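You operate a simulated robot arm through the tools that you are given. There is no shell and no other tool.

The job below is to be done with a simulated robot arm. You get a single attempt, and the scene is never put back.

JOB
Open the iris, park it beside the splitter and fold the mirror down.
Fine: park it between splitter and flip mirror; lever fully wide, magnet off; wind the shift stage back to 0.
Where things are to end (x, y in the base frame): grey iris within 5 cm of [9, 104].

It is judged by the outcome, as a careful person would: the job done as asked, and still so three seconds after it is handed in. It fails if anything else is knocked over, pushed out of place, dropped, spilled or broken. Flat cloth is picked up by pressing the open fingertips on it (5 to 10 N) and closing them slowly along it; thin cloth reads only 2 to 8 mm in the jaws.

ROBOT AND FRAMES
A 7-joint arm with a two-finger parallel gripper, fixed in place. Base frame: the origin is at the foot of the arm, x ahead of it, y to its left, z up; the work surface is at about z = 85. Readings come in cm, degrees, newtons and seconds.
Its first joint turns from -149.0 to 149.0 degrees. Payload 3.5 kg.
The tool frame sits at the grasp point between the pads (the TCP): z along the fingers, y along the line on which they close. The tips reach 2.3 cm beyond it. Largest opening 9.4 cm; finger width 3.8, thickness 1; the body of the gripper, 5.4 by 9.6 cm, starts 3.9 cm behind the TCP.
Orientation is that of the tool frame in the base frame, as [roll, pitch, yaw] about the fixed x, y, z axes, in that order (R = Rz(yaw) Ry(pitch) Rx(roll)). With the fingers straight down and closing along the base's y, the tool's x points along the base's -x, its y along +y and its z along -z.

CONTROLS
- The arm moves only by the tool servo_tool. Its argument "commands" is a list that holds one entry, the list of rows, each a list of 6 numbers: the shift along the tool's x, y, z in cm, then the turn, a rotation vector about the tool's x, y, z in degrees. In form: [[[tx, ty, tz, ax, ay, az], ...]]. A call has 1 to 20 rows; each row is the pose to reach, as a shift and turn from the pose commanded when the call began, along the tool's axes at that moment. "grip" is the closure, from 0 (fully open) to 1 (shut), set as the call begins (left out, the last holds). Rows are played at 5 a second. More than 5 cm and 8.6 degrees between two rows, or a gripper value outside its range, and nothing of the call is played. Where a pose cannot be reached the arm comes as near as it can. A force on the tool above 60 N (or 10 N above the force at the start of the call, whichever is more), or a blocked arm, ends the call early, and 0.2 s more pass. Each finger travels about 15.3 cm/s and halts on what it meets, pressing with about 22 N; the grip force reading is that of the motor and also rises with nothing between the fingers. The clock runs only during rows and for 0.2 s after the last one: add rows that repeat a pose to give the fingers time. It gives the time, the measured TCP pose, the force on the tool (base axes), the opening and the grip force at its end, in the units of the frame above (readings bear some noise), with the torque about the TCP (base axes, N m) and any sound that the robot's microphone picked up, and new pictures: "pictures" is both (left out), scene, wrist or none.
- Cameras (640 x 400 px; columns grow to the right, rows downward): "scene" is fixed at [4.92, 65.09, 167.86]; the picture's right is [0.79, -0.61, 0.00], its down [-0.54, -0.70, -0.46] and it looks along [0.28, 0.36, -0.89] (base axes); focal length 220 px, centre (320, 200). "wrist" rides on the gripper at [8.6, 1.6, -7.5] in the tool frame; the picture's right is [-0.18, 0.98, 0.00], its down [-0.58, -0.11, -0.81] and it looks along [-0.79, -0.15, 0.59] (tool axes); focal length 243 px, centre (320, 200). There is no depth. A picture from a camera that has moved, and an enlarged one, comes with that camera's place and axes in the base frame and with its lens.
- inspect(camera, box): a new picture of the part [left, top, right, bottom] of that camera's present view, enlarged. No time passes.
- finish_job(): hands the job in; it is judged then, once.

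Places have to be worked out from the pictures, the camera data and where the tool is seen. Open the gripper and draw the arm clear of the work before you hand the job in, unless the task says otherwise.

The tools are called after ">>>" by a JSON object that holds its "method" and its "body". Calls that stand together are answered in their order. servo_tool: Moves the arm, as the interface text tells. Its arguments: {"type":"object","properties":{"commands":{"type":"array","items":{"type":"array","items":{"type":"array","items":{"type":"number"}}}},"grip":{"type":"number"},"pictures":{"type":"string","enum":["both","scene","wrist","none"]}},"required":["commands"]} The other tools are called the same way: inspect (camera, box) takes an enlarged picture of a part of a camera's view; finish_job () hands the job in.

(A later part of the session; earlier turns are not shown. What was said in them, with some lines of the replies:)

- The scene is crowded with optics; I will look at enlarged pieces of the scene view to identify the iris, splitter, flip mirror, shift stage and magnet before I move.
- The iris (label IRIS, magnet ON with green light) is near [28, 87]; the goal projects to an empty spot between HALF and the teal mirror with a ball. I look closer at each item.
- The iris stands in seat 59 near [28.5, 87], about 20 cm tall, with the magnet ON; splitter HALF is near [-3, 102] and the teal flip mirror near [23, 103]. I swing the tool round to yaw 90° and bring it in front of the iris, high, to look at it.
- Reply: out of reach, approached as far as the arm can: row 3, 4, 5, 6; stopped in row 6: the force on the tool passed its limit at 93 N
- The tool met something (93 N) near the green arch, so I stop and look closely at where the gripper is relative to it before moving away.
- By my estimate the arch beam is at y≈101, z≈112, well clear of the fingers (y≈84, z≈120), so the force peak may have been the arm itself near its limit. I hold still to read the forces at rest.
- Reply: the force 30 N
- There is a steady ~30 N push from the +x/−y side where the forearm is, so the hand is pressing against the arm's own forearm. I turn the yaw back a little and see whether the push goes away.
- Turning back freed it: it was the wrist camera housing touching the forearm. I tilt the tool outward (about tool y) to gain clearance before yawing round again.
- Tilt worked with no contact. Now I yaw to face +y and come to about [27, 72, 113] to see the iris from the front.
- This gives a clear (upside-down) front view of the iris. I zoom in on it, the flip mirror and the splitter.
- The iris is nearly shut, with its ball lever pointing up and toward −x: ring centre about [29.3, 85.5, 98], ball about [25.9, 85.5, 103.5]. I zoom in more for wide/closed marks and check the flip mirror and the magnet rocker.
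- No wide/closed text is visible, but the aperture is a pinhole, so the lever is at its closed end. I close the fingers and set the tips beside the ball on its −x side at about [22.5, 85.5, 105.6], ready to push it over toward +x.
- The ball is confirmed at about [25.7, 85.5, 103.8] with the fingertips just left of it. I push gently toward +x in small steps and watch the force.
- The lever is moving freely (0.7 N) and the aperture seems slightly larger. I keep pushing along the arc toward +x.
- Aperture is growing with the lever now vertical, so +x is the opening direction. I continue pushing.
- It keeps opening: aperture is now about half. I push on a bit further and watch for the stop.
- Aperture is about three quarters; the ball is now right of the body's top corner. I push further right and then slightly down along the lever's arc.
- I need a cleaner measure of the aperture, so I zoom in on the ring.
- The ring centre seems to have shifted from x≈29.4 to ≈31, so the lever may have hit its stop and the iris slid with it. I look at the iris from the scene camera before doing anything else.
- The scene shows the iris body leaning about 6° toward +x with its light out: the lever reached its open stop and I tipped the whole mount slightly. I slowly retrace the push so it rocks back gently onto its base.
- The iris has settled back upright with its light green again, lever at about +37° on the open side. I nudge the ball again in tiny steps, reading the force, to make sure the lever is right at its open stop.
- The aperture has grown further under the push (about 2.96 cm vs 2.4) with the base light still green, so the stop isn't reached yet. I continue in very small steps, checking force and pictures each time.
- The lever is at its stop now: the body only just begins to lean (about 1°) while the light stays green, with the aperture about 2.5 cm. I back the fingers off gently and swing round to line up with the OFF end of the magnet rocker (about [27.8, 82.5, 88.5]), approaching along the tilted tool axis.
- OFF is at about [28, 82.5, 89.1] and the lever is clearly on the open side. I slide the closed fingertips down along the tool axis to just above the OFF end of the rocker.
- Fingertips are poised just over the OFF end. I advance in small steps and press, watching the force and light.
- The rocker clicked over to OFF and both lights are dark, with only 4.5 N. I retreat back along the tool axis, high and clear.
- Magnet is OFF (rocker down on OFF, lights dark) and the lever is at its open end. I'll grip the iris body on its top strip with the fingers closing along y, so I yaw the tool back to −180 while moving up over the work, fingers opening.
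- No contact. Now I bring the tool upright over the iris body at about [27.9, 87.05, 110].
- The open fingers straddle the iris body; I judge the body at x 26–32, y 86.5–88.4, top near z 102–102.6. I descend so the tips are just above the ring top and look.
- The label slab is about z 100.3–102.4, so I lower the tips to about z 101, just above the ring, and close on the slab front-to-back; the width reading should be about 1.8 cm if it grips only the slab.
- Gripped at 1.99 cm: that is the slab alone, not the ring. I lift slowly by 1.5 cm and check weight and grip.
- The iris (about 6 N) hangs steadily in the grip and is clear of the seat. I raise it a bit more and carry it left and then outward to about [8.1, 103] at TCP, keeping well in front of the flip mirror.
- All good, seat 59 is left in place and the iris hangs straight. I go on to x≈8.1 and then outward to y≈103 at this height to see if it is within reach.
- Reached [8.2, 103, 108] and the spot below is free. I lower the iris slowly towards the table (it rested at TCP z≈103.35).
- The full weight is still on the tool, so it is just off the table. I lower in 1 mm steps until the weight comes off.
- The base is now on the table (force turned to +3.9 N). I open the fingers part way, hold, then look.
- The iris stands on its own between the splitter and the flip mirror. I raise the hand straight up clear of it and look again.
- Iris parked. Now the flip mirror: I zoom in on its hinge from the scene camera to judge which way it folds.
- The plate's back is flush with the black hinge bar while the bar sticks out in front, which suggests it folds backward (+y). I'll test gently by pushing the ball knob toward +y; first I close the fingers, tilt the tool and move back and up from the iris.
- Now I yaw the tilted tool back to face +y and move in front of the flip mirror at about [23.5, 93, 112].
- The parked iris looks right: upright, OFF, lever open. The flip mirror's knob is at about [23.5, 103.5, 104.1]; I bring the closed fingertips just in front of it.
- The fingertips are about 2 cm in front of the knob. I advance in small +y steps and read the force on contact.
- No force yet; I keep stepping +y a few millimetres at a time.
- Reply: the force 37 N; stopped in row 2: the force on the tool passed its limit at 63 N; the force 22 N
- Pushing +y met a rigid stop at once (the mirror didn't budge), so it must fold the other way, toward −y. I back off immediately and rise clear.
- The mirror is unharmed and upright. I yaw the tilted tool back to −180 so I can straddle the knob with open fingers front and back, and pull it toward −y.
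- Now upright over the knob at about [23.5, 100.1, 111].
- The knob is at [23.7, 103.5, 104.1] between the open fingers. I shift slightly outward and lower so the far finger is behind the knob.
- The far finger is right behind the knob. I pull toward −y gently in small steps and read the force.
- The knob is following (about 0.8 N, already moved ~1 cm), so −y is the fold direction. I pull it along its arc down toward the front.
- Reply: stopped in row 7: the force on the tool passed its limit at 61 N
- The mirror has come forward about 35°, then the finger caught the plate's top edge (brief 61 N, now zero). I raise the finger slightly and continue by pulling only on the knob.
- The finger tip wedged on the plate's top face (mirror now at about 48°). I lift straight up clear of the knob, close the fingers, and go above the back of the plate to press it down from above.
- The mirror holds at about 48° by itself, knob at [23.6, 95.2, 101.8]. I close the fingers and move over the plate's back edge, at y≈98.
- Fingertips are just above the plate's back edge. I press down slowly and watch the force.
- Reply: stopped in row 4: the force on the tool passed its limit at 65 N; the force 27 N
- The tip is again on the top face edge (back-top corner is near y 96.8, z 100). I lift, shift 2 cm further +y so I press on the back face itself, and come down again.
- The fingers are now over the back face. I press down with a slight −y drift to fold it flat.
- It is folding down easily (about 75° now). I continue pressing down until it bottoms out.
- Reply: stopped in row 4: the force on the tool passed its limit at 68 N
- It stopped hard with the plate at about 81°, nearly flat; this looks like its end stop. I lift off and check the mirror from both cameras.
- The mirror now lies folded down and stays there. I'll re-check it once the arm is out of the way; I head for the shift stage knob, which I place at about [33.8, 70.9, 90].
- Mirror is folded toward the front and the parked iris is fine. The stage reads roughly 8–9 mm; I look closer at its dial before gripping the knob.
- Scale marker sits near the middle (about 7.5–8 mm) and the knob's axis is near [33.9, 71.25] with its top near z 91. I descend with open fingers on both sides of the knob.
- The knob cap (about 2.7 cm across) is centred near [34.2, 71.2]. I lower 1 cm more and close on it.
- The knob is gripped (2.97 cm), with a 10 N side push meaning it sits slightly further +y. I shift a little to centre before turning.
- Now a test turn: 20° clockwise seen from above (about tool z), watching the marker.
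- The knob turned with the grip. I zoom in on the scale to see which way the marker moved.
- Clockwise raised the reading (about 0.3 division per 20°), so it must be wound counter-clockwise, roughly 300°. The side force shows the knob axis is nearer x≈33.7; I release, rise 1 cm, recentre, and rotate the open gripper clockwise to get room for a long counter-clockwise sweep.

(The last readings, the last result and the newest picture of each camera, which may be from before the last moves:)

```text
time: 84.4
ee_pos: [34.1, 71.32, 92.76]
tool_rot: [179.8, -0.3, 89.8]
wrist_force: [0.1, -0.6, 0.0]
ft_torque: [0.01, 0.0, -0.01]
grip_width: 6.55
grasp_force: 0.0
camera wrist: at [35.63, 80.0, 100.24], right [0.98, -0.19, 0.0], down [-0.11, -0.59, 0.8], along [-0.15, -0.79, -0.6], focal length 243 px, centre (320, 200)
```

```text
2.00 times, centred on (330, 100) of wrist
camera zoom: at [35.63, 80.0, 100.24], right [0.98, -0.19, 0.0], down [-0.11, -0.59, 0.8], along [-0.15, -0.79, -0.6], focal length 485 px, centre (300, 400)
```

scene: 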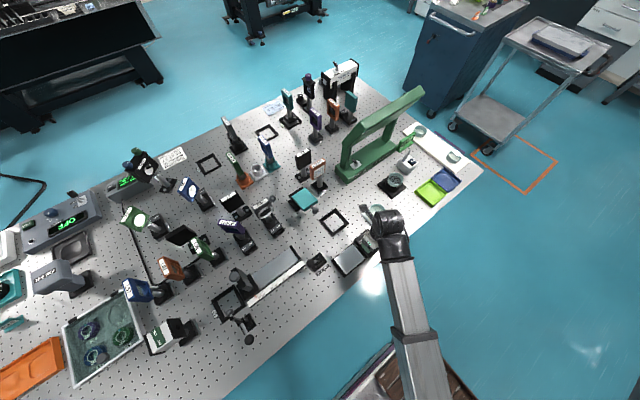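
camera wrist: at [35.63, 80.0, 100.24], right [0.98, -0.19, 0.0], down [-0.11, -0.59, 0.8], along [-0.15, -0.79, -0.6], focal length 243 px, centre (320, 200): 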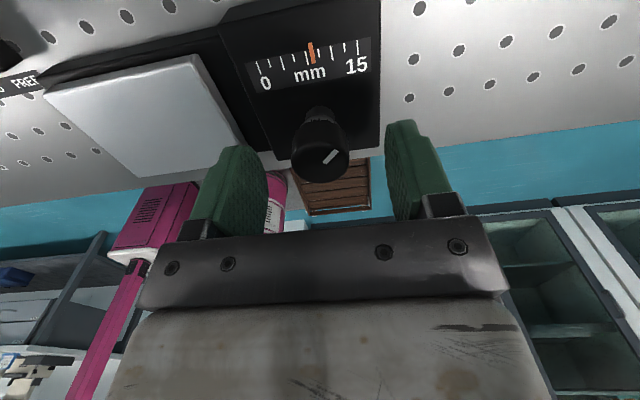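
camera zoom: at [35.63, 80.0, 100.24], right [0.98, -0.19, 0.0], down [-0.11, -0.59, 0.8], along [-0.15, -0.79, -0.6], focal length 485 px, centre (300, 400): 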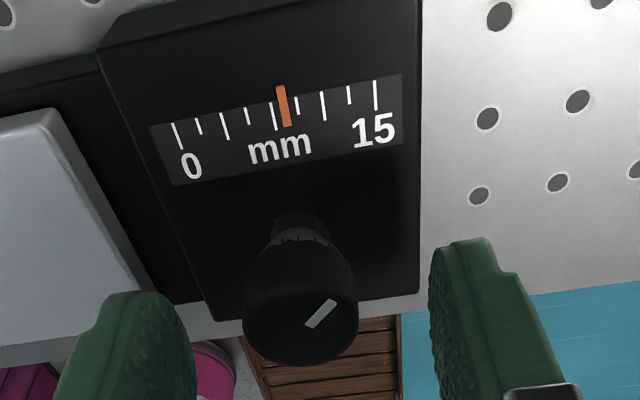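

This view is excellent: reading about 8.2 mm, and the knob is slightly to −x of the gripper centre. I keep rotating clockwise another 120° to gain sweep range.

>>> {"method": "servo_tool", "body": {"commands": [[[0, 0, 0, 0, 0, 8], [0, 0, 0, 0, 0, 16], [0, 0, 0, 0, 0, 24], [0, 0, 0, 0, 0, 32], [0, 0, 0, 0, 0, 40], [0, 0, 0, 0, 0, 48], [0, 0, 0, 0, 0, 56], [0, 0, 0, 0, 0, 64], [0, 0, 0, 0, 0, 72], [0, 0, 0, 0, 0, 80], [0, 0, 0, 0, 0, 88], [0, 0, 0, 0, 0, 90], [0, 0, 0, 0, 0, 90]]], "grip": 0.3, "pictures": "both"}}

>>> {"method": "inspect", "body": {"camera": "wrist", "box": [180, 0, 480, 200]}}

```text
time: 87.2
ee_pos: [35.4, 70.65, 92.65]
tool_rot: [179.9, -0.3, 67.2]
wrist_force: [0.0, 0.4, -0.5]
ft_torque: [-0.01, 0.02, -0.01]
grip_width: 6.58
grasp_force: 0.1
out of reach, approached as far as the arm can: row 3, 4, 5, 6, 7, 8, 9, 10, 11, 12, 13
camera wrist: at [40.16, 77.94, 100.24], right [0.83, -0.55, 0.0], down [-0.33, -0.5, 0.8], along [-0.44, -0.67, -0.6], focal length 243 px, centre (320, 200)
```

scene: 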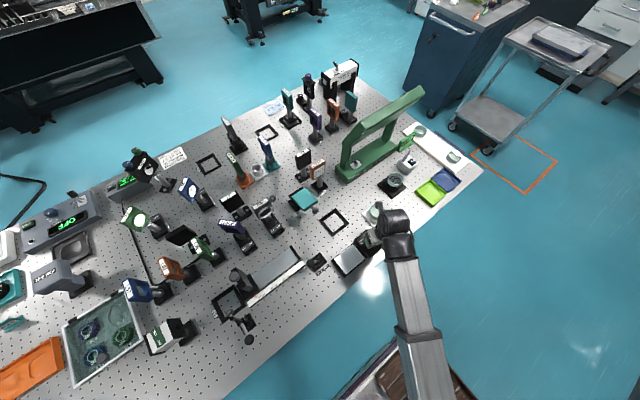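
wrist: 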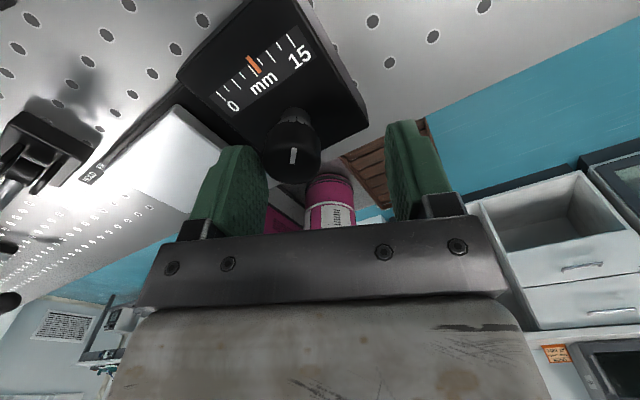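

```text
2.00 times, centred on (330, 100) of wrist
camera zoom: at [40.16, 77.94, 100.24], right [0.83, -0.55, 0.0], down [-0.33, -0.5, 0.8], along [-0.44, -0.67, -0.6], focal length 485 px, centre (300, 400)
```

zoom: 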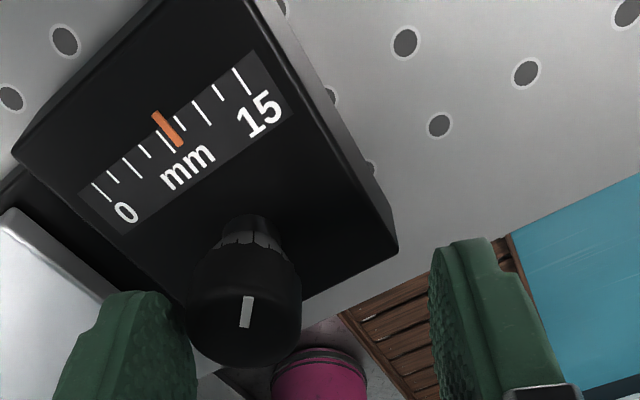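

The wrist's clockwise limit is near az 72°, so I have roughly az 76→200 per sweep; three 100° counter-clockwise sweeps will do. I turn back to about az 80 and re-check where I am.

>>> {"method": "servo_tool", "body": {"commands": [[[0, 0, 0, 0, 0, -8], [0, 0, 0, 0, 0, -16], [0, 0, 0, 0, 0, -24], [0, 0, 0, 0, 0, -32], [0, 0, 0, 0, 0, -40], [0, 0, 0, 0, 0, -48], [0, 0, 0, 0, 0, -56], [0, 0, 0, 0, 0, -64], [0, 0, 0, 0, 0, -72], [0, 0, 0, 0, 0, -80], [0, 0, 0, 0, 0, -80]]], "grip": 0.3, "pictures": "wrist"}}

>>> {"method": "inspect", "body": {"camera": "wrist", "box": [180, 0, 480, 200]}}

```text
time: 89.6
ee_pos: [35.46, 70.65, 92.87]
tool_rot: [179.7, -0.1, 147.1]
wrist_force: [0.6, -0.1, -0.8]
ft_torque: [0.01, 0.04, -0.01]
grip_width: 6.58
grasp_force: 0.1
camera wrist: at [28.94, 76.62, 100.21], right [0.69, 0.73, 0.01], down [0.43, -0.41, 0.81], along [0.59, -0.55, -0.59], focal length 243 px, centre (320, 200)
```

wrist: 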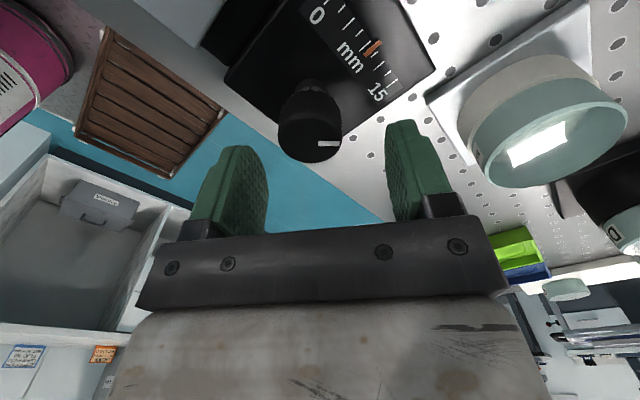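

```text
2.00 times, centred on (330, 100) of wrist
camera zoom: at [28.94, 76.62, 100.21], right [0.69, 0.73, 0.01], down [0.43, -0.41, 0.81], along [0.59, -0.55, -0.59], focal length 485 px, centre (300, 400)
```

zoom: 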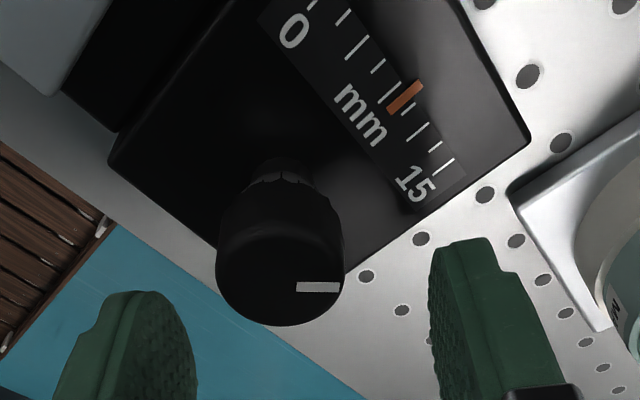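

The commanded pose follows the measured one, good to know. I recentre on the knob at about [34.0, 71.25] and turn to az ~82.

>>> {"method": "servo_tool", "body": {"commands": [[[0.78, -0.15, 0, 0, 0, 0], [1.55, -0.29, 0, 0, 0, 0], [1.55, -0.29, 0, 0, 0, 8], [1.55, -0.29, 0, 0, 0, 16], [1.55, -0.29, 0, 0, 0, 24], [1.55, -0.29, 0, 0, 0, 32], [1.55, -0.29, 0, 0, 0, 40], [1.55, -0.29, 0, 0, 0, 48], [1.55, -0.29, 0, 0, 0, 56], [1.55, -0.29, 0, 0, 0, 62], [1.55, -0.29, 0, 0, 0, 62]]], "grip": 0.3, "pictures": "wrist"}}

>>> {"method": "inspect", "body": {"camera": "wrist", "box": [180, 0, 480, 200]}}

```text
time: 92.0
ee_pos: [34.04, 71.23, 92.71]
tool_rot: [179.8, -0.2, 85.2]
wrist_force: [0.4, -0.4, -0.4]
ft_torque: [-0.04, -0.02, 0.03]
grip_width: 6.6
grasp_force: 0.1
camera wrist: at [36.24, 79.65, 100.19], right [0.96, -0.27, 0.0], down [-0.16, -0.57, 0.8], along [-0.21, -0.77, -0.6], focal length 243 px, centre (320, 200)
```

wrist: 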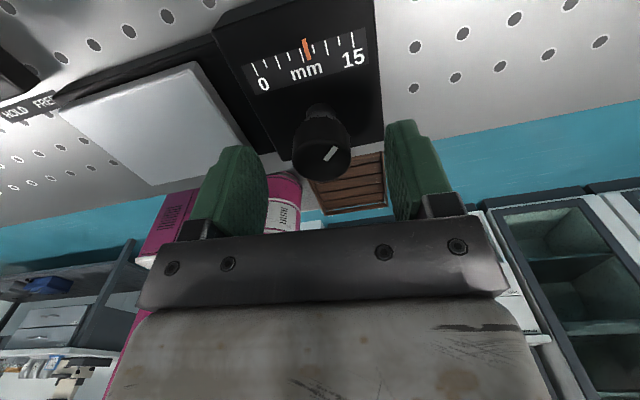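

```text
2.00 times, centred on (330, 100) of wrist
camera zoom: at [36.24, 79.65, 100.19], right [0.96, -0.27, 0.0], down [-0.16, -0.57, 0.8], along [-0.21, -0.77, -0.6], focal length 485 px, centre (300, 400)
```

zoom: 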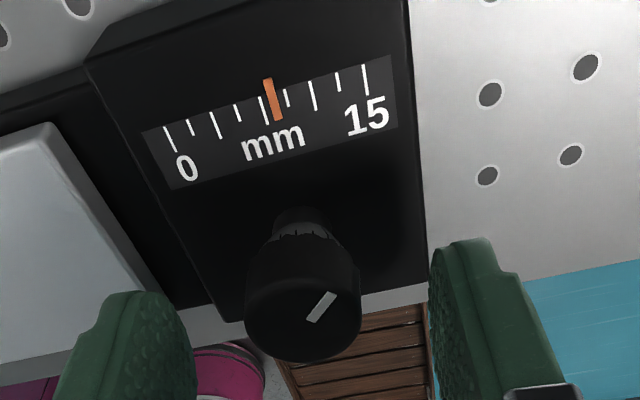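

Now I lower and grip here (closing along x) and read the side force to find the knob's x centre.

>>> {"method": "servo_tool", "body": {"commands": [[[0, 0, 0.6, 0, 0, 0], [0, 0, 1.2, 0, 0, 0], [0, 0, 1.2, 0, 0, 0]]], "grip": 0.3, "pictures": "none"}}

>>> {"method": "servo_tool", "body": {"commands": [[[0, 0, 0, 0, 0, 0], [0, 0, 0, 0, 0, 0], [0, 0, 0, 0, 0, 0]]], "grip": 1, "pictures": "none"}}

```text
time: 92.8
ee_pos: [34.07, 71.21, 91.55]
tool_rot: [179.9, -0.4, 85.1]
wrist_force: [0.0, 0.5, -0.2]
ft_torque: [0.01, 0.0, 0.0]
grip_width: 6.59
grasp_force: 0.1
```

```text
time: 93.6
ee_pos: [34.1, 71.2, 91.53]
tool_rot: [179.8, -0.3, 85.0]
wrist_force: [10.1, -1.8, -2.7]
ft_torque: [0.07, 0.44, -0.04]
grip_width: 2.98
grasp_force: 44.7
```

The knob is about 1 mm further +x; with the earlier y reading the axis is near [34.15, 71.4]. I open slightly, shift, and re-grip.

>>> {"method": "servo_tool", "body": {"commands": [[[0, 0, 0, 0, 0, 0], [0.14, 0.09, 0, 0, 0, 0], [0.14, 0.09, 0, 0, 0, 0]]], "grip": 0.55, "pictures": "none"}}

>>> {"method": "servo_tool", "body": {"commands": [[[0, 0, 0, 0, 0, 0], [0, 0, 0, 0, 0, 0], [0, 0, 0, 0, 0, 0]]], "grip": 1, "pictures": "none"}}

```text
time: 94.4
ee_pos: [34.08, 71.36, 91.54]
tool_rot: [179.7, -0.3, 85.2]
wrist_force: [0.2, 0.7, -0.1]
ft_torque: [0.0, 0.02, 0.01]
grip_width: 4.24
grasp_force: 0.0
```

```text
time: 95.2
ee_pos: [34.09, 71.38, 91.59]
tool_rot: [179.9, -0.3, 85.2]
wrist_force: [1.4, 0.3, -0.2]
ft_torque: [0.06, 0.59, 0.0]
grip_width: 2.96
grasp_force: 44.5
```

Centred nicely (1.4 N). Now I wind counter-clockwise 90° in 6° steps.

>>> {"method": "servo_tool", "body": {"commands": [[[0, 0, 0, 0, 0, -6], [0, 0, 0, 0, 0, -12], [0, 0, 0, 0, 0, -18], [0, 0, 0, 0, 0, -24], [0, 0, 0, 0, 0, -30], [0, 0, 0, 0, 0, -36], [0, 0, 0, 0, 0, -42], [0, 0, 0, 0, 0, -48], [0, 0, 0, 0, 0, -54], [0, 0, 0, 0, 0, -60], [0, 0, 0, 0, 0, -66], [0, 0, 0, 0, 0, -72], [0, 0, 0, 0, 0, -78], [0, 0, 0, 0, 0, -84], [0, 0, 0, 0, 0, -90], [0, 0, 0, 0, 0, -90]]], "grip": 1, "pictures": "both"}}

>>> {"method": "inspect", "body": {"camera": "wrist", "box": [180, 0, 480, 200]}}

>>> {"method": "inspect", "body": {"camera": "scene", "box": [325, 220, 395, 280]}}

```text
time: 98.6
ee_pos: [33.94, 71.2, 91.55]
tool_rot: [179.8, 0.0, 175.2]
wrist_force: [-17.7, -10.8, -19.3]
ft_torque: [-0.39, 0.69, -0.01]
grip_width: 2.94
grasp_force: 44.7
camera wrist: at [25.42, 73.6, 98.92], right [0.27, 0.96, 0.0], down [0.57, -0.16, 0.81], along [0.78, -0.21, -0.59], focal length 243 px, centre (320, 200)
```

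scene: 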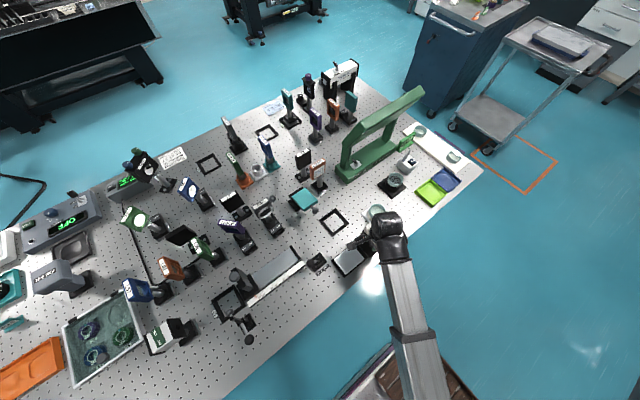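
wrist: 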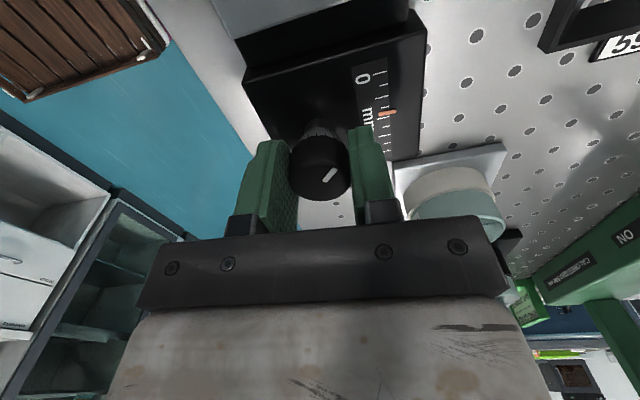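

```text
2.00 times, centred on (330, 100) of wrist
camera zoom: at [25.42, 73.6, 98.92], right [0.27, 0.96, 0.0], down [0.57, -0.16, 0.81], along [0.78, -0.21, -0.59], focal length 485 px, centre (300, 400)
```

zoom: 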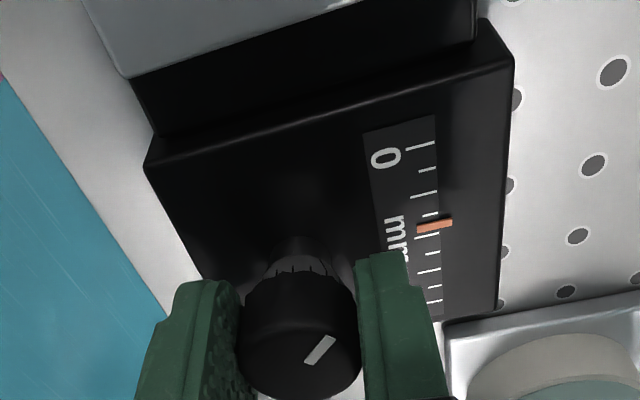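

```text
6.67 times, centred on (360, 250) of scene
camera zoom: at [4.92, 65.09, 167.86], right [0.79, -0.61, 0.0], down [-0.54, -0.7, -0.46], along [0.28, 0.36, -0.89], focal length 1464 px, centre (53, -133)
```

zoom: 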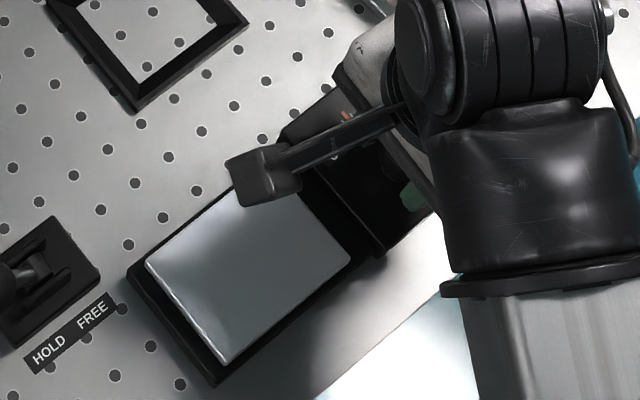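

90° took it from about 4.4 to 3.5 divisions with no slip. I release, rise, turn back clockwise ~97°, and lower again for the next sweep.

>>> {"method": "servo_tool", "body": {"commands": [[[0, 0, 0, 0, 0, 0], [0, 0, 0, 0, 0, 0], [0, -0.06, -1.2, 0, 0, 0], [0, -0.06, -1.2, 0, 0, 8], [0, -0.06, -1.2, 0, 0, 16], [0, -0.06, -1.2, 0, 0, 24], [0, -0.06, -1.2, 0, 0, 32], [0, -0.06, -1.2, 0, 0, 40], [0, -0.06, -1.2, 0, 0, 48], [0, -0.06, -1.2, 0, 0, 56], [0, -0.06, -1.2, 0, 0, 64], [0, -0.06, -1.2, 0, 0, 72], [0, -0.06, -1.2, 0, 0, 80], [0, -0.06, -1.2, 0, 0, 88], [0, -0.06, -1.2, 0, 0, 95], [0, -0.06, -0.6, 0, 0, 95], [0, -0.06, 0, 0, 0, 95], [0, -0.06, 0, 0, 0, 95]]], "grip": 0.35, "pictures": "wrist"}}

>>> {"method": "inspect", "body": {"camera": "wrist", "box": [180, 0, 480, 200]}}

```text
time: 102.4
ee_pos: [34.09, 71.21, 91.5]
tool_rot: [179.9, -0.3, 80.1]
wrist_force: [0.4, -1.3, -0.4]
ft_torque: [0.01, -0.01, 0.01]
grip_width: 6.11
grasp_force: 0.0
camera wrist: at [37.05, 79.49, 99.0], right [0.94, -0.35, 0.0], down [-0.21, -0.56, 0.8], along [-0.28, -0.75, -0.6], focal length 243 px, centre (320, 200)
```

wrist: 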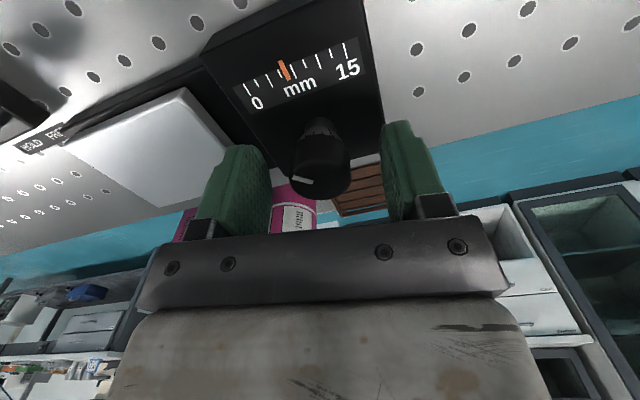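

```text
2.00 times, centred on (330, 100) of wrist
camera zoom: at [37.05, 79.49, 99.0], right [0.94, -0.35, 0.0], down [-0.21, -0.56, 0.8], along [-0.28, -0.75, -0.6], focal length 485 px, centre (300, 400)
```

zoom: 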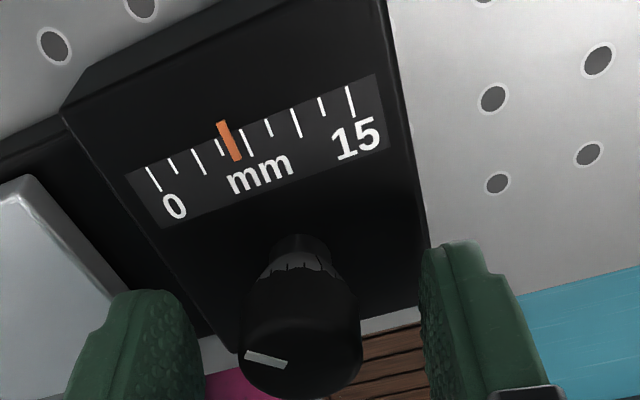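

Reading is now about 3.3 divisions. I grip and sweep another 100° counter-clockwise.

>>> {"method": "servo_tool", "body": {"commands": [[[0, 0, 0, 0, 0, 0], [0, 0, 0, 0, 0, 0], [0, 0, 0, 0, 0, 0], [0, 0, 0, 0, 0, -7], [0, 0, 0, 0, 0, -14], [0, 0, 0, 0, 0, -21], [0, 0, 0, 0, 0, -28], [0, 0, 0, 0, 0, -35], [0, 0, 0, 0, 0, -42], [0, 0, 0, 0, 0, -49], [0, 0, 0, 0, 0, -56], [0, 0, 0, 0, 0, -63], [0, 0, 0, 0, 0, -70], [0, 0, 0, 0, 0, -77], [0, 0, 0, 0, 0, -84], [0, 0, 0, 0, 0, -91], [0, 0, 0, 0, 0, -98], [0, 0, 0, 0, 0, -105], [0, 0, 0, 0, 0, -105]]], "grip": 1, "pictures": "wrist"}}

>>> {"method": "inspect", "body": {"camera": "wrist", "box": [180, 0, 480, 200]}}

```text
time: 106.4
ee_pos: [34.08, 71.31, 91.52]
tool_rot: [179.7, 0.2, -174.7]
wrist_force: [-2.0, -3.5, 3.7]
ft_torque: [-0.75, 0.98, 0.02]
grip_width: 2.95
grasp_force: 44.8
camera wrist: at [25.21, 72.06, 98.93], right [0.09, 1.0, 0.0], down [0.59, -0.06, 0.81], along [0.8, -0.07, -0.59], focal length 243 px, centre (320, 200)
```

wrist: 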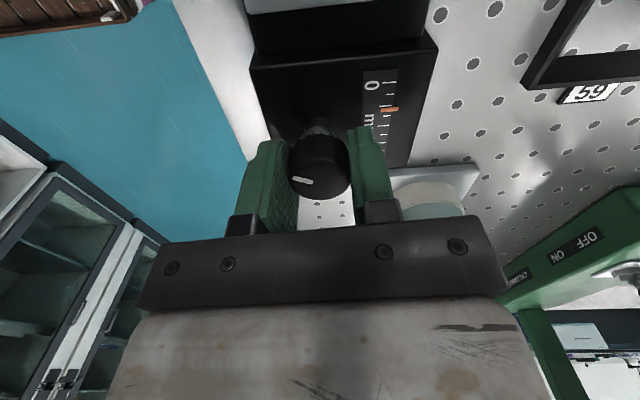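

```text
2.00 times, centred on (330, 100) of wrist
camera zoom: at [25.21, 72.06, 98.93], right [0.09, 1.0, 0.0], down [0.59, -0.06, 0.81], along [0.8, -0.07, -0.59], focal length 485 px, centre (300, 400)
```

zoom: 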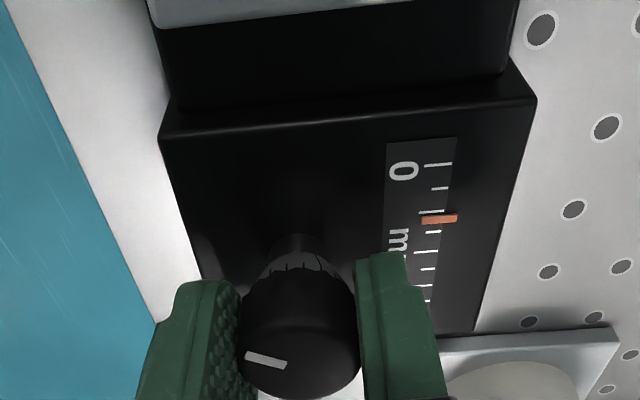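

Down to about 2.3 divisions with small forces. Same routine again: release, rise, turn back 105° clockwise, lower.

>>> {"method": "servo_tool", "body": {"commands": [[[0, 0, 0, 0, 0, 0], [0, 0, 0, 0, 0, 0], [0, 0, -1.2, 0, 0, 0], [0, 0, -1.2, 0, 0, 8.5], [0, 0, -1.2, 0, 0, 17], [0, 0, -1.2, 0, 0, 25.5], [0, 0, -1.2, 0, 0, 34], [0, 0, -1.2, 0, 0, 42.5], [0, 0, -1.2, 0, 0, 51], [0, 0, -1.2, 0, 0, 59.5], [0, 0, -1.2, 0, 0, 68], [0, 0, -1.2, 0, 0, 76.5], [0, 0, -1.2, 0, 0, 85], [0, 0, -1.2, 0, 0, 93.5], [0, 0, -1.2, 0, 0, 102], [0, 0, -1.2, 0, 0, 105], [0, 0, -0.6, 0, 0, 105], [0, 0, 0, 0, 0, 105], [0, 0, 0, 0, 0, 105]]], "grip": 0.35, "pictures": "none"}}

>>> {"method": "servo_tool", "body": {"commands": [[[0, 0, 0, 0, 0, 0], [0, 0, 0, 0, 0, 0], [0, 0, 0, 0, 0, 0], [0, 0, 0, 0, 0, -7], [0, 0, 0, 0, 0, -14], [0, 0, 0, 0, 0, -21], [0, 0, 0, 0, 0, -28], [0, 0, 0, 0, 0, -35], [0, 0, 0, 0, 0, -42], [0, 0, 0, 0, 0, -49], [0, 0, 0, 0, 0, -56], [0, 0, 0, 0, 0, -63], [0, 0, 0, 0, 0, -70], [0, 0, 0, 0, 0, -77], [0, 0, 0, 0, 0, -84], [0, 0, 0, 0, 0, -91], [0, 0, 0, 0, 0, -98], [0, 0, 0, 0, 0, -105], [0, 0, 0, 0, 0, -105]]], "grip": 1, "pictures": "wrist"}}

>>> {"method": "inspect", "body": {"camera": "wrist", "box": [180, 0, 480, 200]}}

```text
time: 110.4
ee_pos: [34.2, 71.32, 91.59]
tool_rot: [179.9, -0.3, 80.0]
wrist_force: [-0.6, -0.2, 0.2]
ft_torque: [0.01, 0.0, 0.02]
grip_width: 6.11
grasp_force: 0.1
```

```text
time: 114.4
ee_pos: [34.02, 71.18, 91.5]
tool_rot: [179.8, 0.1, -174.6]
wrist_force: [-19.1, -2.8, -7.7]
ft_torque: [-0.68, 0.77, 0.05]
grip_width: 2.96
grasp_force: 44.8
camera wrist: at [25.17, 72.06, 98.91], right [0.09, 1.0, 0.0], down [0.59, -0.06, 0.81], along [0.8, -0.07, -0.59], focal length 243 px, centre (320, 200)
```

wrist: 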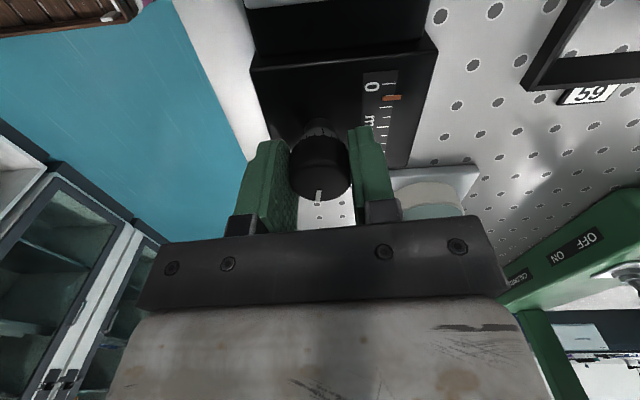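

```text
2.00 times, centred on (330, 100) of wrist
camera zoom: at [25.17, 72.06, 98.91], right [0.09, 1.0, 0.0], down [0.59, -0.06, 0.81], along [0.8, -0.07, -0.59], focal length 485 px, centre (300, 400)
```

zoom: 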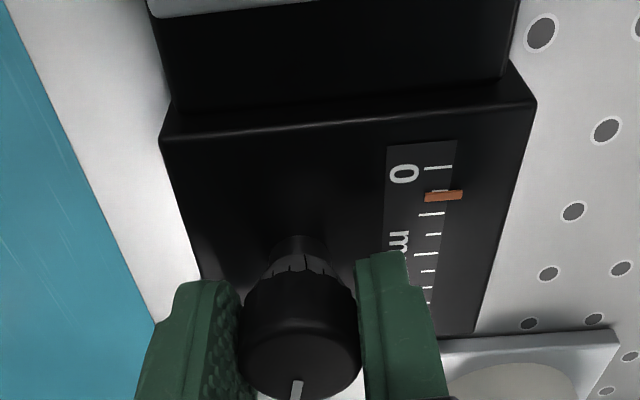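

Down to about 1.2 divisions. Another release, return, and sweep.

>>> {"method": "servo_tool", "body": {"commands": [[[0, 0, 0, 0, 0, 0], [0, 0, 0, 0, 0, 0], [0, 0, -1.2, 0, 0, 0], [0, 0, -1.2, 0, 0, 8.5], [0, 0, -1.2, 0, 0, 17], [0, 0, -1.2, 0, 0, 25.5], [0, 0, -1.2, 0, 0, 34], [0, 0, -1.2, 0, 0, 42.5], [0, 0, -1.2, 0, 0, 51], [0, 0, -1.2, 0, 0, 59.5], [0, 0, -1.2, 0, 0, 68], [0, 0, -1.2, 0, 0, 76.5], [0, 0, -1.2, 0, 0, 85], [0, 0, -1.2, 0, 0, 93.5], [0, 0, -1.2, 0, 0, 102], [0, 0, -1.2, 0, 0, 105], [0, 0, -0.6, 0, 0, 105], [0, 0, 0, 0, 0, 105], [0, 0, 0, 0, 0, 105]]], "grip": 0.35, "pictures": "wrist"}}

>>> {"method": "inspect", "body": {"camera": "wrist", "box": [180, 0, 480, 200]}}

```text
time: 118.4
ee_pos: [34.14, 71.25, 91.55]
tool_rot: [179.8, -0.3, 80.1]
wrist_force: [-0.1, -0.1, -0.1]
ft_torque: [0.01, 0.06, 0.0]
grip_width: 6.11
grasp_force: 0.1
camera wrist: at [37.04, 79.49, 99.0], right [0.94, -0.35, 0.0], down [-0.21, -0.56, 0.8], along [-0.28, -0.75, -0.6], focal length 243 px, centre (320, 200)
```

wrist: 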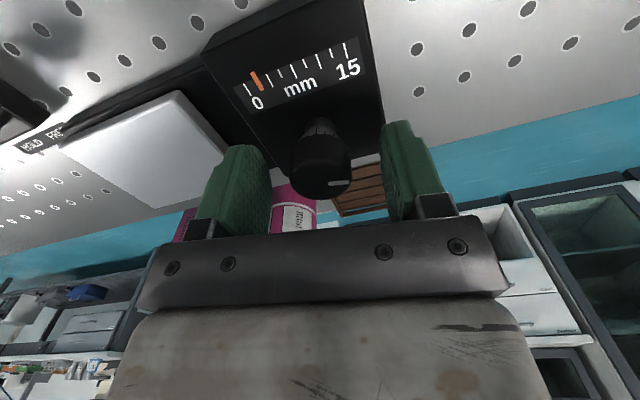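

```text
2.00 times, centred on (330, 100) of wrist
camera zoom: at [37.04, 79.49, 99.0], right [0.94, -0.35, 0.0], down [-0.21, -0.56, 0.8], along [-0.28, -0.75, -0.6], focal length 485 px, centre (300, 400)
```

zoom: 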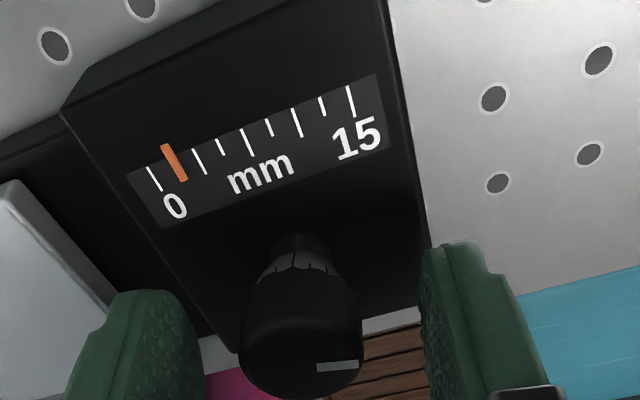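

Reading about 1.1 divisions (2 mm) from this side. I sweep 105° more.

>>> {"method": "servo_tool", "body": {"commands": [[[0, 0, 0, 0, 0, 0], [0, 0, 0, 0, 0, 0], [0, 0, 0, 0, 0, 0], [0, 0, 0, 0, 0, -7], [0, 0, 0, 0, 0, -14], [0, 0, 0, 0, 0, -21], [0, 0, 0, 0, 0, -28], [0, 0, 0, 0, 0, -35], [0, 0, 0, 0, 0, -42], [0, 0, 0, 0, 0, -49], [0, 0, 0, 0, 0, -56], [0, 0, 0, 0, 0, -63], [0, 0, 0, 0, 0, -70], [0, 0, 0, 0, 0, -77], [0, 0, 0, 0, 0, -84], [0, 0, 0, 0, 0, -91], [0, 0, 0, 0, 0, -98], [0, 0, 0, 0, 0, -105], [0, 0, 0, 0, 0, -105]]], "grip": 1, "pictures": "wrist"}}

>>> {"method": "inspect", "body": {"camera": "wrist", "box": [180, 0, 480, 200]}}

>>> {"method": "inspect", "body": {"camera": "wrist", "box": [350, 60, 420, 130]}}

```text
time: 122.4
ee_pos: [34.07, 71.28, 91.44]
tool_rot: [179.8, 0.4, -174.9]
wrist_force: [-2.0, -4.8, 4.0]
ft_torque: [-0.81, -0.21, -0.44]
grip_width: 2.97
grasp_force: 45.5
camera wrist: at [25.2, 72.06, 98.92], right [0.09, 1.0, 0.01], down [0.59, -0.06, 0.81], along [0.81, -0.07, -0.59], focal length 243 px, centre (320, 200)
```

wrist: 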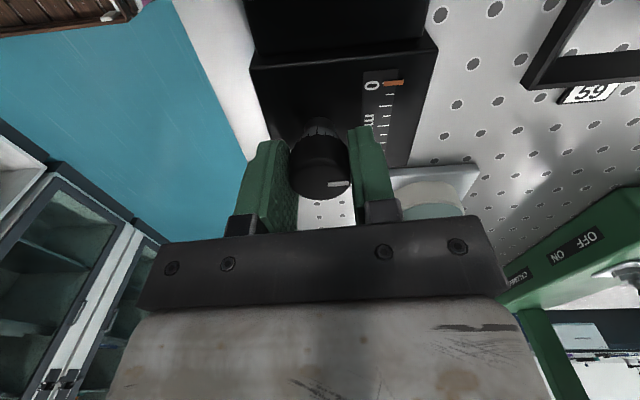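

```text
2.00 times, centred on (330, 100) of wrist
camera zoom: at [25.2, 72.06, 98.92], right [0.09, 1.0, 0.01], down [0.59, -0.06, 0.81], along [0.81, -0.07, -0.59], focal length 485 px, centre (300, 400)
```

zoom: 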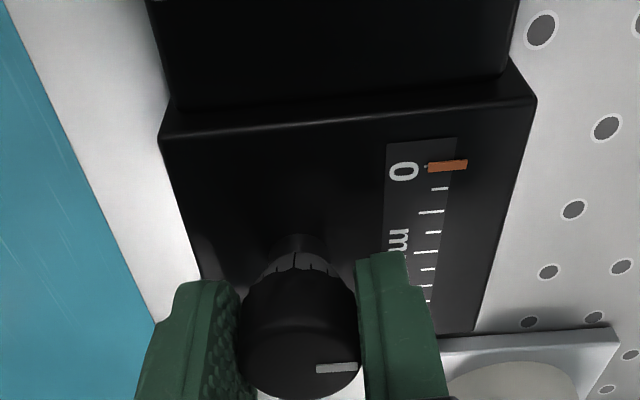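

```text
5.71 times, centred on (385, 95) of wrist
camera zoom: at [25.2, 72.06, 98.92], right [0.09, 1.0, 0.01], down [0.59, -0.06, 0.81], along [0.81, -0.07, -0.59], focal length 1386 px, centre (-51, 800)
```

zoom: 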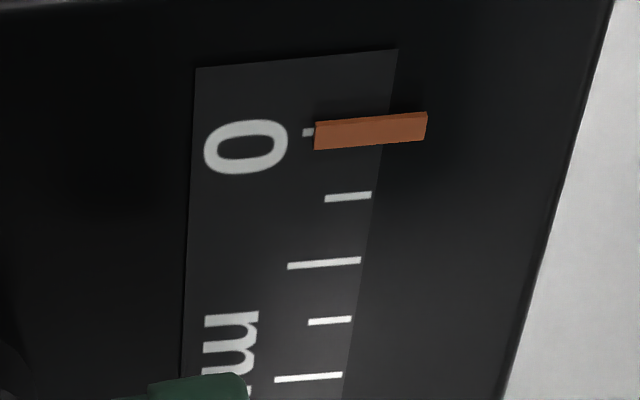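

The marker is at 0 and there is a reaction torque from the end stop. I release the knob and rise straight up.

>>> {"method": "servo_tool", "body": {"commands": [[[0, 0, 0, 0, 0, 0], [0, 0, 0, 0, 0, 0], [0, 0, -1.5, 0, 0, 0], [0, 0, -4, 0, 0, 0], [0, 0, -7, 0, 0, 0], [0, 0, -10, 0, 0, 0], [0, 0, -10, 0, 0, 0]]], "grip": 0.2, "pictures": "both"}}

>>> {"method": "inspect", "body": {"camera": "wrist", "box": [270, 0, 430, 100]}}

>>> {"method": "inspect", "body": {"camera": "scene", "box": [225, 170, 345, 250]}}

```text
time: 124.0
ee_pos: [34.12, 71.36, 101.57]
tool_rot: [179.7, 0.1, -174.9]
wrist_force: [0.0, -0.9, -0.3]
ft_torque: [-0.01, 0.03, -0.03]
grip_width: 7.51
grasp_force: 0.1
camera wrist: at [25.16, 72.08, 108.91], right [0.1, 1.0, 0.01], down [0.59, -0.06, 0.81], along [0.8, -0.07, -0.59], focal length 243 px, centre (320, 200)
```

scene: 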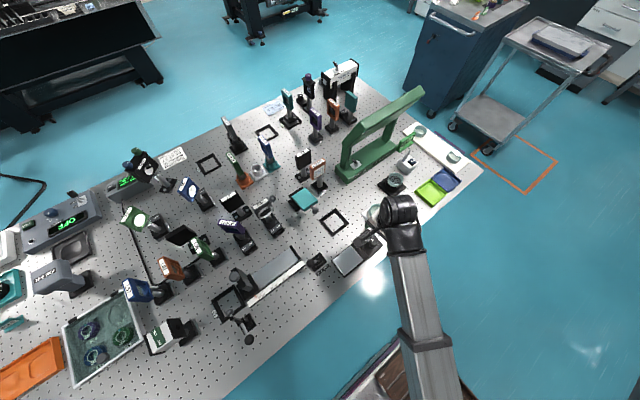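
wrist: 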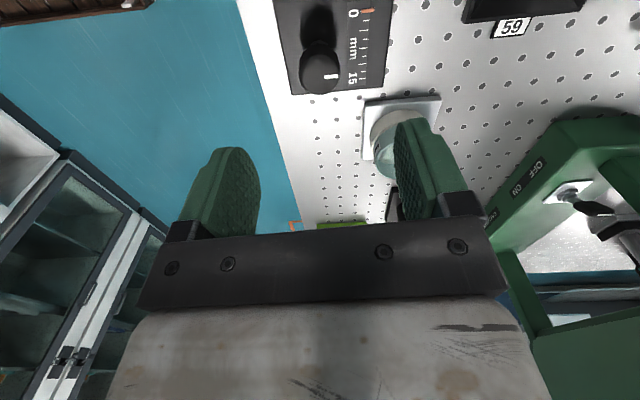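

```text
4.00 times, centred on (350, 50) of wrist
camera zoom: at [25.16, 72.08, 108.91], right [0.1, 1.0, 0.01], down [0.59, -0.06, 0.81], along [0.8, -0.07, -0.59], focal length 970 px, centre (200, 800)
```

zoom: 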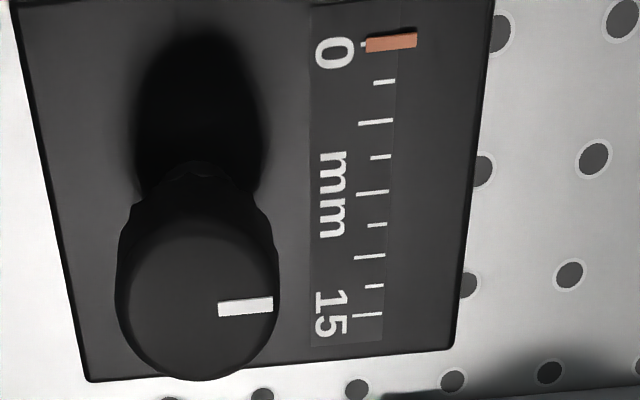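

```text
5.00 times, centred on (285, 210) of scene
camera zoom: at [4.92, 65.09, 167.86], right [0.79, -0.61, 0.0], down [-0.54, -0.7, -0.46], along [0.28, 0.36, -0.89], focal length 1098 px, centre (495, 150)
```

zoom: 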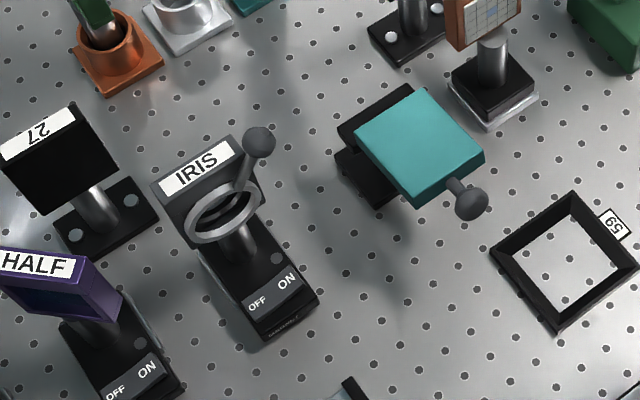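

The stage reads 0 and everything looks settled. I zoom in on the parked iris and the folded mirror to verify the lever and plate.

>>> {"method": "inspect", "body": {"camera": "scene", "box": [245, 190, 290, 240]}}

>>> {"method": "inspect", "body": {"camera": "scene", "box": [285, 180, 325, 220]}}

```text
8.00 times, centred on (268, 215) of scene
camera zoom: at [4.92, 65.09, 167.86], right [0.79, -0.61, 0.0], down [-0.54, -0.7, -0.46], along [0.28, 0.36, -0.89], focal length 1757 px, centre (740, 80)
```

zoom: 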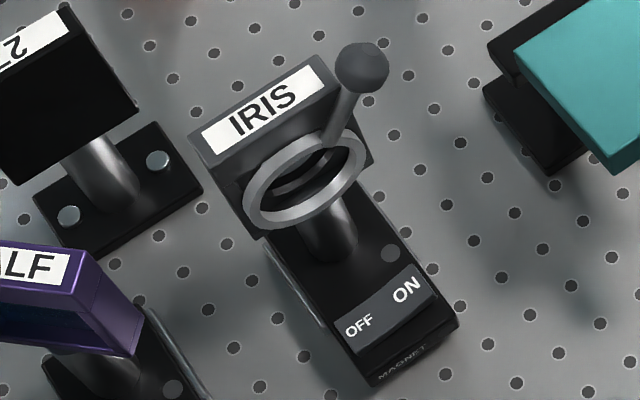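

```text
10.00 times, centred on (305, 200) of scene
camera zoom: at [4.92, 65.09, 167.86], right [0.79, -0.61, 0.0], down [-0.54, -0.7, -0.46], along [0.28, 0.36, -0.89], focal length 2196 px, centre (470, 200)
```

zoom: 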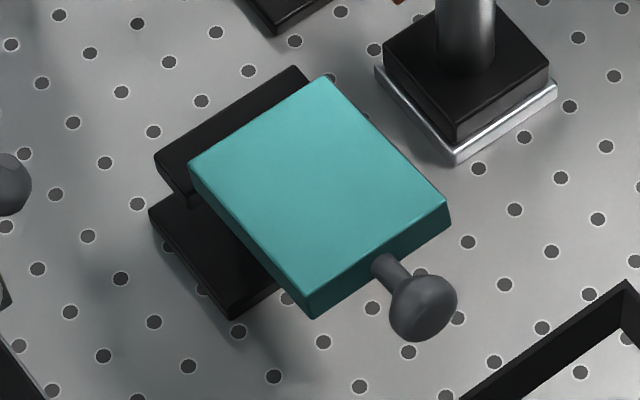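

The lever ball is still at the same place relative to the iris as at the open stop. For a final check of the aperture I bring the camera in front of the iris: first up and tilt.

>>> {"method": "servo_tool", "body": {"commands": [[[0, 0, -3, 0, 0, 0], [0, 0, -6, 0, -7, 0], [0, 0, -7, 0, -14, 0], [0, 0, -7, 0, -21, 0], [0, 0, -7, 0, -28, 0], [0, 0, -7, 0, -28, 0]]], "grip": 0, "pictures": "none"}}

```text
time: 125.4
ee_pos: [34.05, 71.29, 108.48]
tool_rot: [179.7, 28.4, -174.9]
wrist_force: [-0.3, 0.7, 0.3]
ft_torque: [0.0, 0.01, 0.0]
grip_width: 9.4
grasp_force: 0.1
```

>>> {"method": "servo_tool", "body": {"commands": [[[1.82, 1.33, -0.99, -3.67, 0, -6.8], [3.65, 2.65, -1.97, -7.35, 0, -13.6], [5.47, 3.98, -2.96, -11.0, 0, -20.4], [7.29, 5.3, -3.94, -14.7, 0, -27.2], [9.11, 6.63, -4.93, -18.4, 0, -34], [10.94, 7.95, -5.91, -22.0, 0, -40.8], [12.76, 9.28, -6.9, -25.7, 0, -47.6], [14.58, 10.6, -7.88, -29.4, 0, -54.4], [16.4, 11.93, -8.87, -33.1, 0, -61.2], [18.23, 13.25, -9.85, -36.7, 0, -68], [20.05, 14.58, -10.84, -40.4, 0, -74.8], [20.05, 14.58, -10.84, -40.4, 0, -74.8]]], "grip": 0, "pictures": "both"}}

>>> {"method": "inspect", "body": {"camera": "wrist", "box": [270, 60, 390, 180]}}

>>> {"method": "inspect", "body": {"camera": "wrist", "box": [180, 40, 330, 160]}}

```text
time: 128.0
ee_pos: [10.05, 83.89, 108.75]
tool_rot: [179.8, 28.5, -89.7]
wrist_force: [-0.3, 0.5, -0.1]
ft_torque: [0.02, 0.03, 0.02]
grip_width: 9.4
grasp_force: 0.1
camera wrist: at [8.37, 72.56, 111.04], right [-0.98, 0.16, 0.09], down [0.11, 0.12, 0.99], along [0.14, 0.98, -0.14], focal length 243 px, centre (320, 200)
```

scene: 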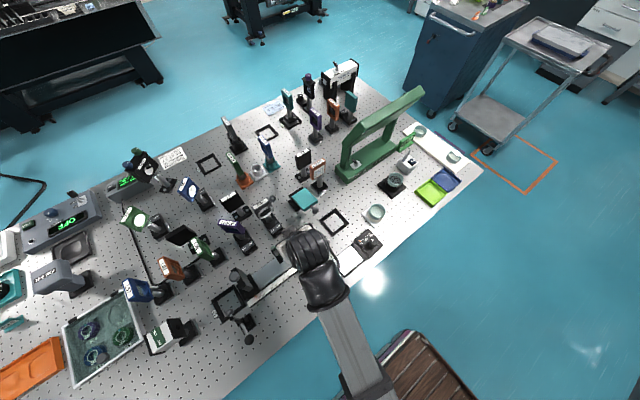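
wrist: 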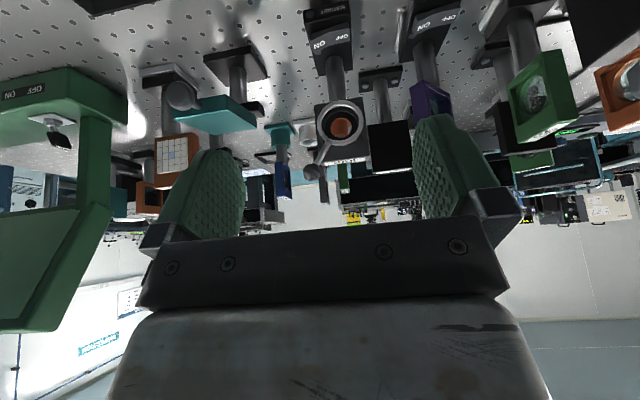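

```text
3.33 times, centred on (330, 120) of wrist
camera zoom: at [8.37, 72.56, 111.04], right [-0.98, 0.16, 0.09], down [0.11, 0.12, 0.99], along [0.14, 0.98, -0.14], focal length 809 px, centre (287, 467)
```

zoom: 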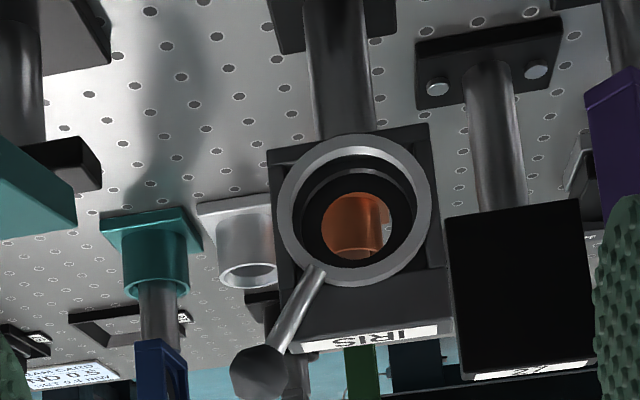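

```text
3.33 times, centred on (255, 100) of wrist
camera zoom: at [8.37, 72.56, 111.04], right [-0.98, 0.16, 0.09], down [0.11, 0.12, 0.99], along [0.14, 0.98, -0.14], focal length 809 px, centre (537, 533)
```

zoom: 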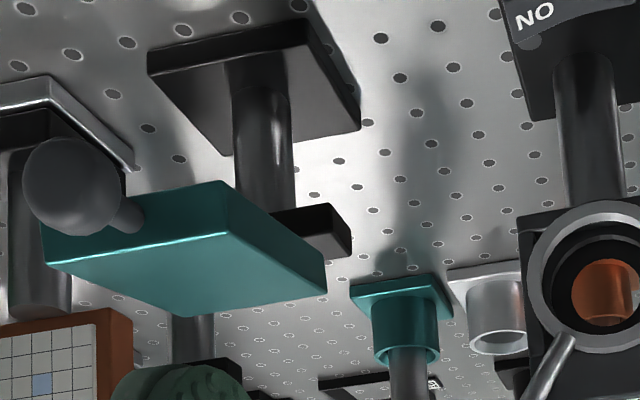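

The aperture/ring ratio (0.43) matches the value at the open stop, the lever is at about +38° (it started at about −33°), the mirror lies folded against its stop, and the iris base is near [9, 100.5] with the magnet off. I now draw the open gripper back and up, clear of the work.

>>> {"method": "servo_tool", "body": {"commands": [[[1.5, -2.4, -2.2, 0, 0, 0], [3.3, -5.2, -4.2, 0, 0, 0], [5.1, -8.1, -6.2, 0, 0, 0], [6.9, -11, -8.3, 0, 0, 0], [8.7, -13.9, -10.5, 0, 0, 0], [10.5, -16.9, -12.7, 0, 0, 0], [12.4, -19.9, -15, 0, 0, 0], [12.4, -19.9, -15, 0, 0, 0]]], "grip": 0, "pictures": "both"}}

>>> {"method": "inspect", "body": {"camera": "scene", "box": [220, 170, 400, 290]}}

>>> {"method": "inspect", "body": {"camera": "scene", "box": [245, 205, 295, 245]}}

```text
time: 129.8
ee_pos: [30.12, 65.57, 115.7]
tool_rot: [179.7, 28.6, -89.8]
wrist_force: [0.1, -0.3, 0.7]
ft_torque: [-0.02, 0.02, 0.02]
grip_width: 9.4
grasp_force: 0.1
camera wrist: at [28.43, 54.43, 118.16], right [-0.98, 0.16, 0.09], down [0.11, 0.12, 0.99], along [0.14, 0.98, -0.14], focal length 243 px, centre (320, 200)
```

scene: 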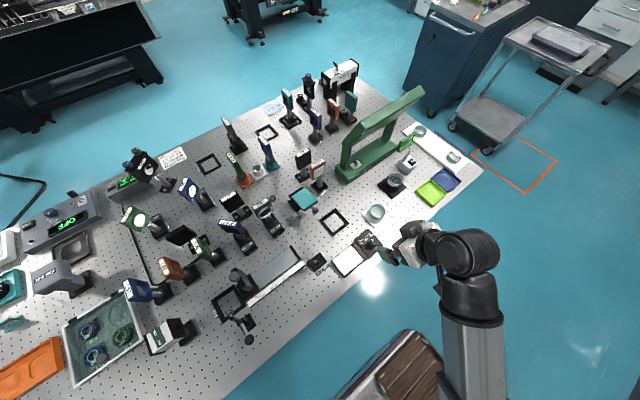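
wrist: 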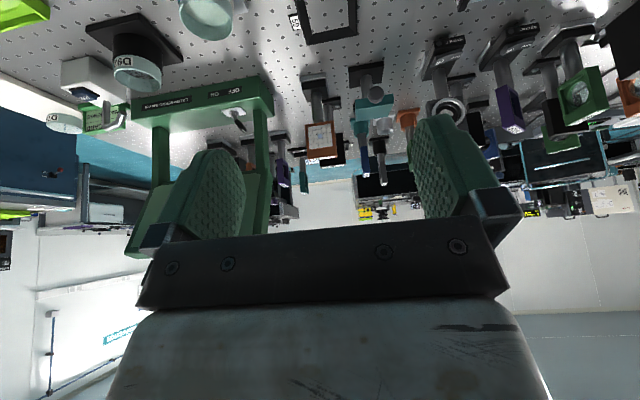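

```text
3.33 times, centred on (310, 230) of scene
camera zoom: at [4.92, 65.09, 167.86], right [0.79, -0.61, 0.0], down [-0.54, -0.7, -0.46], along [0.28, 0.36, -0.89], focal length 732 px, centre (353, 100)
```

zoom: 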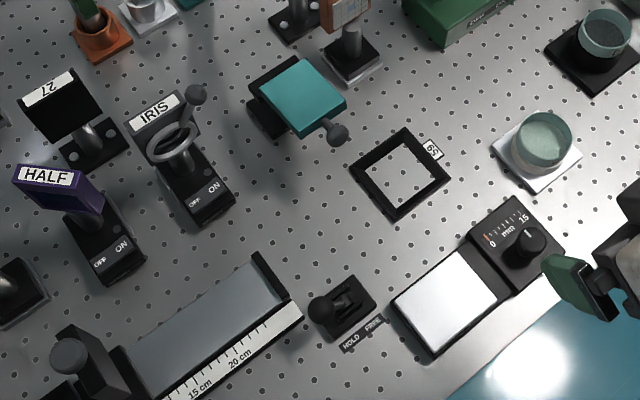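

```text
10.00 times, centred on (270, 225) of scene
camera zoom: at [4.92, 65.09, 167.86], right [0.79, -0.61, 0.0], down [-0.54, -0.7, -0.46], along [0.28, 0.36, -0.89], focal length 2196 px, centre (820, -50)
```

zoom: 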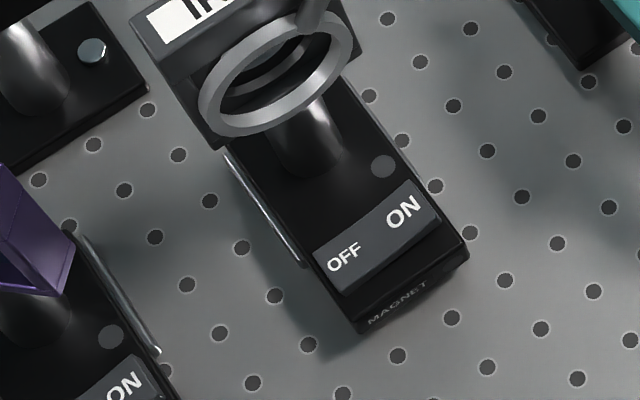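

Everything is in place: the iris is parked open between the splitter and the mirror with its magnet off, the mirror is folded down, and the stage is at 0. The rest of the bench looks unchanged and the gripper is open and clear, so I hand the job in.

>>> {"method": "finish_job", "body": {}}

```text
The job is handed in.
```

The job is done and handed in. I checked each part by camera before handing in:

- **Iris:** parked upright between the splitter (HALF) and the flip mirror. I measured its base centre at about [9, 100.5] and its post at about [9, 103], both within 5 cm of [9, 104].
- **Lever:** pushed to its wide stop; the aperture measured the same after parking as it did at the stop.
- **Magnet:** switched off; both lights are dark and the rocker is down on OFF.
- **Mirror:** folded toward the front. It hit a hard stop at about 80°, so it rests slightly above flat and stays there on its own.
- **Shift stage:** wound back to 0; the marker is on the 0 line and the knob reached its end stop.

Some contacts were harder than intended:

- While opening the lever I tipped the iris about 6°; it settled back without falling.
- I first pushed the mirror the wrong way, with about 63 N, and pressed on it at 60–70 N a few times while folding it. Its base did not move.
- Early on, the arm briefly pressed against itself at 93 N.

I saw no damage or displacement from any of these. Nothing else on the bench appears to have moved. The gripper is open and held clear above the table edge.
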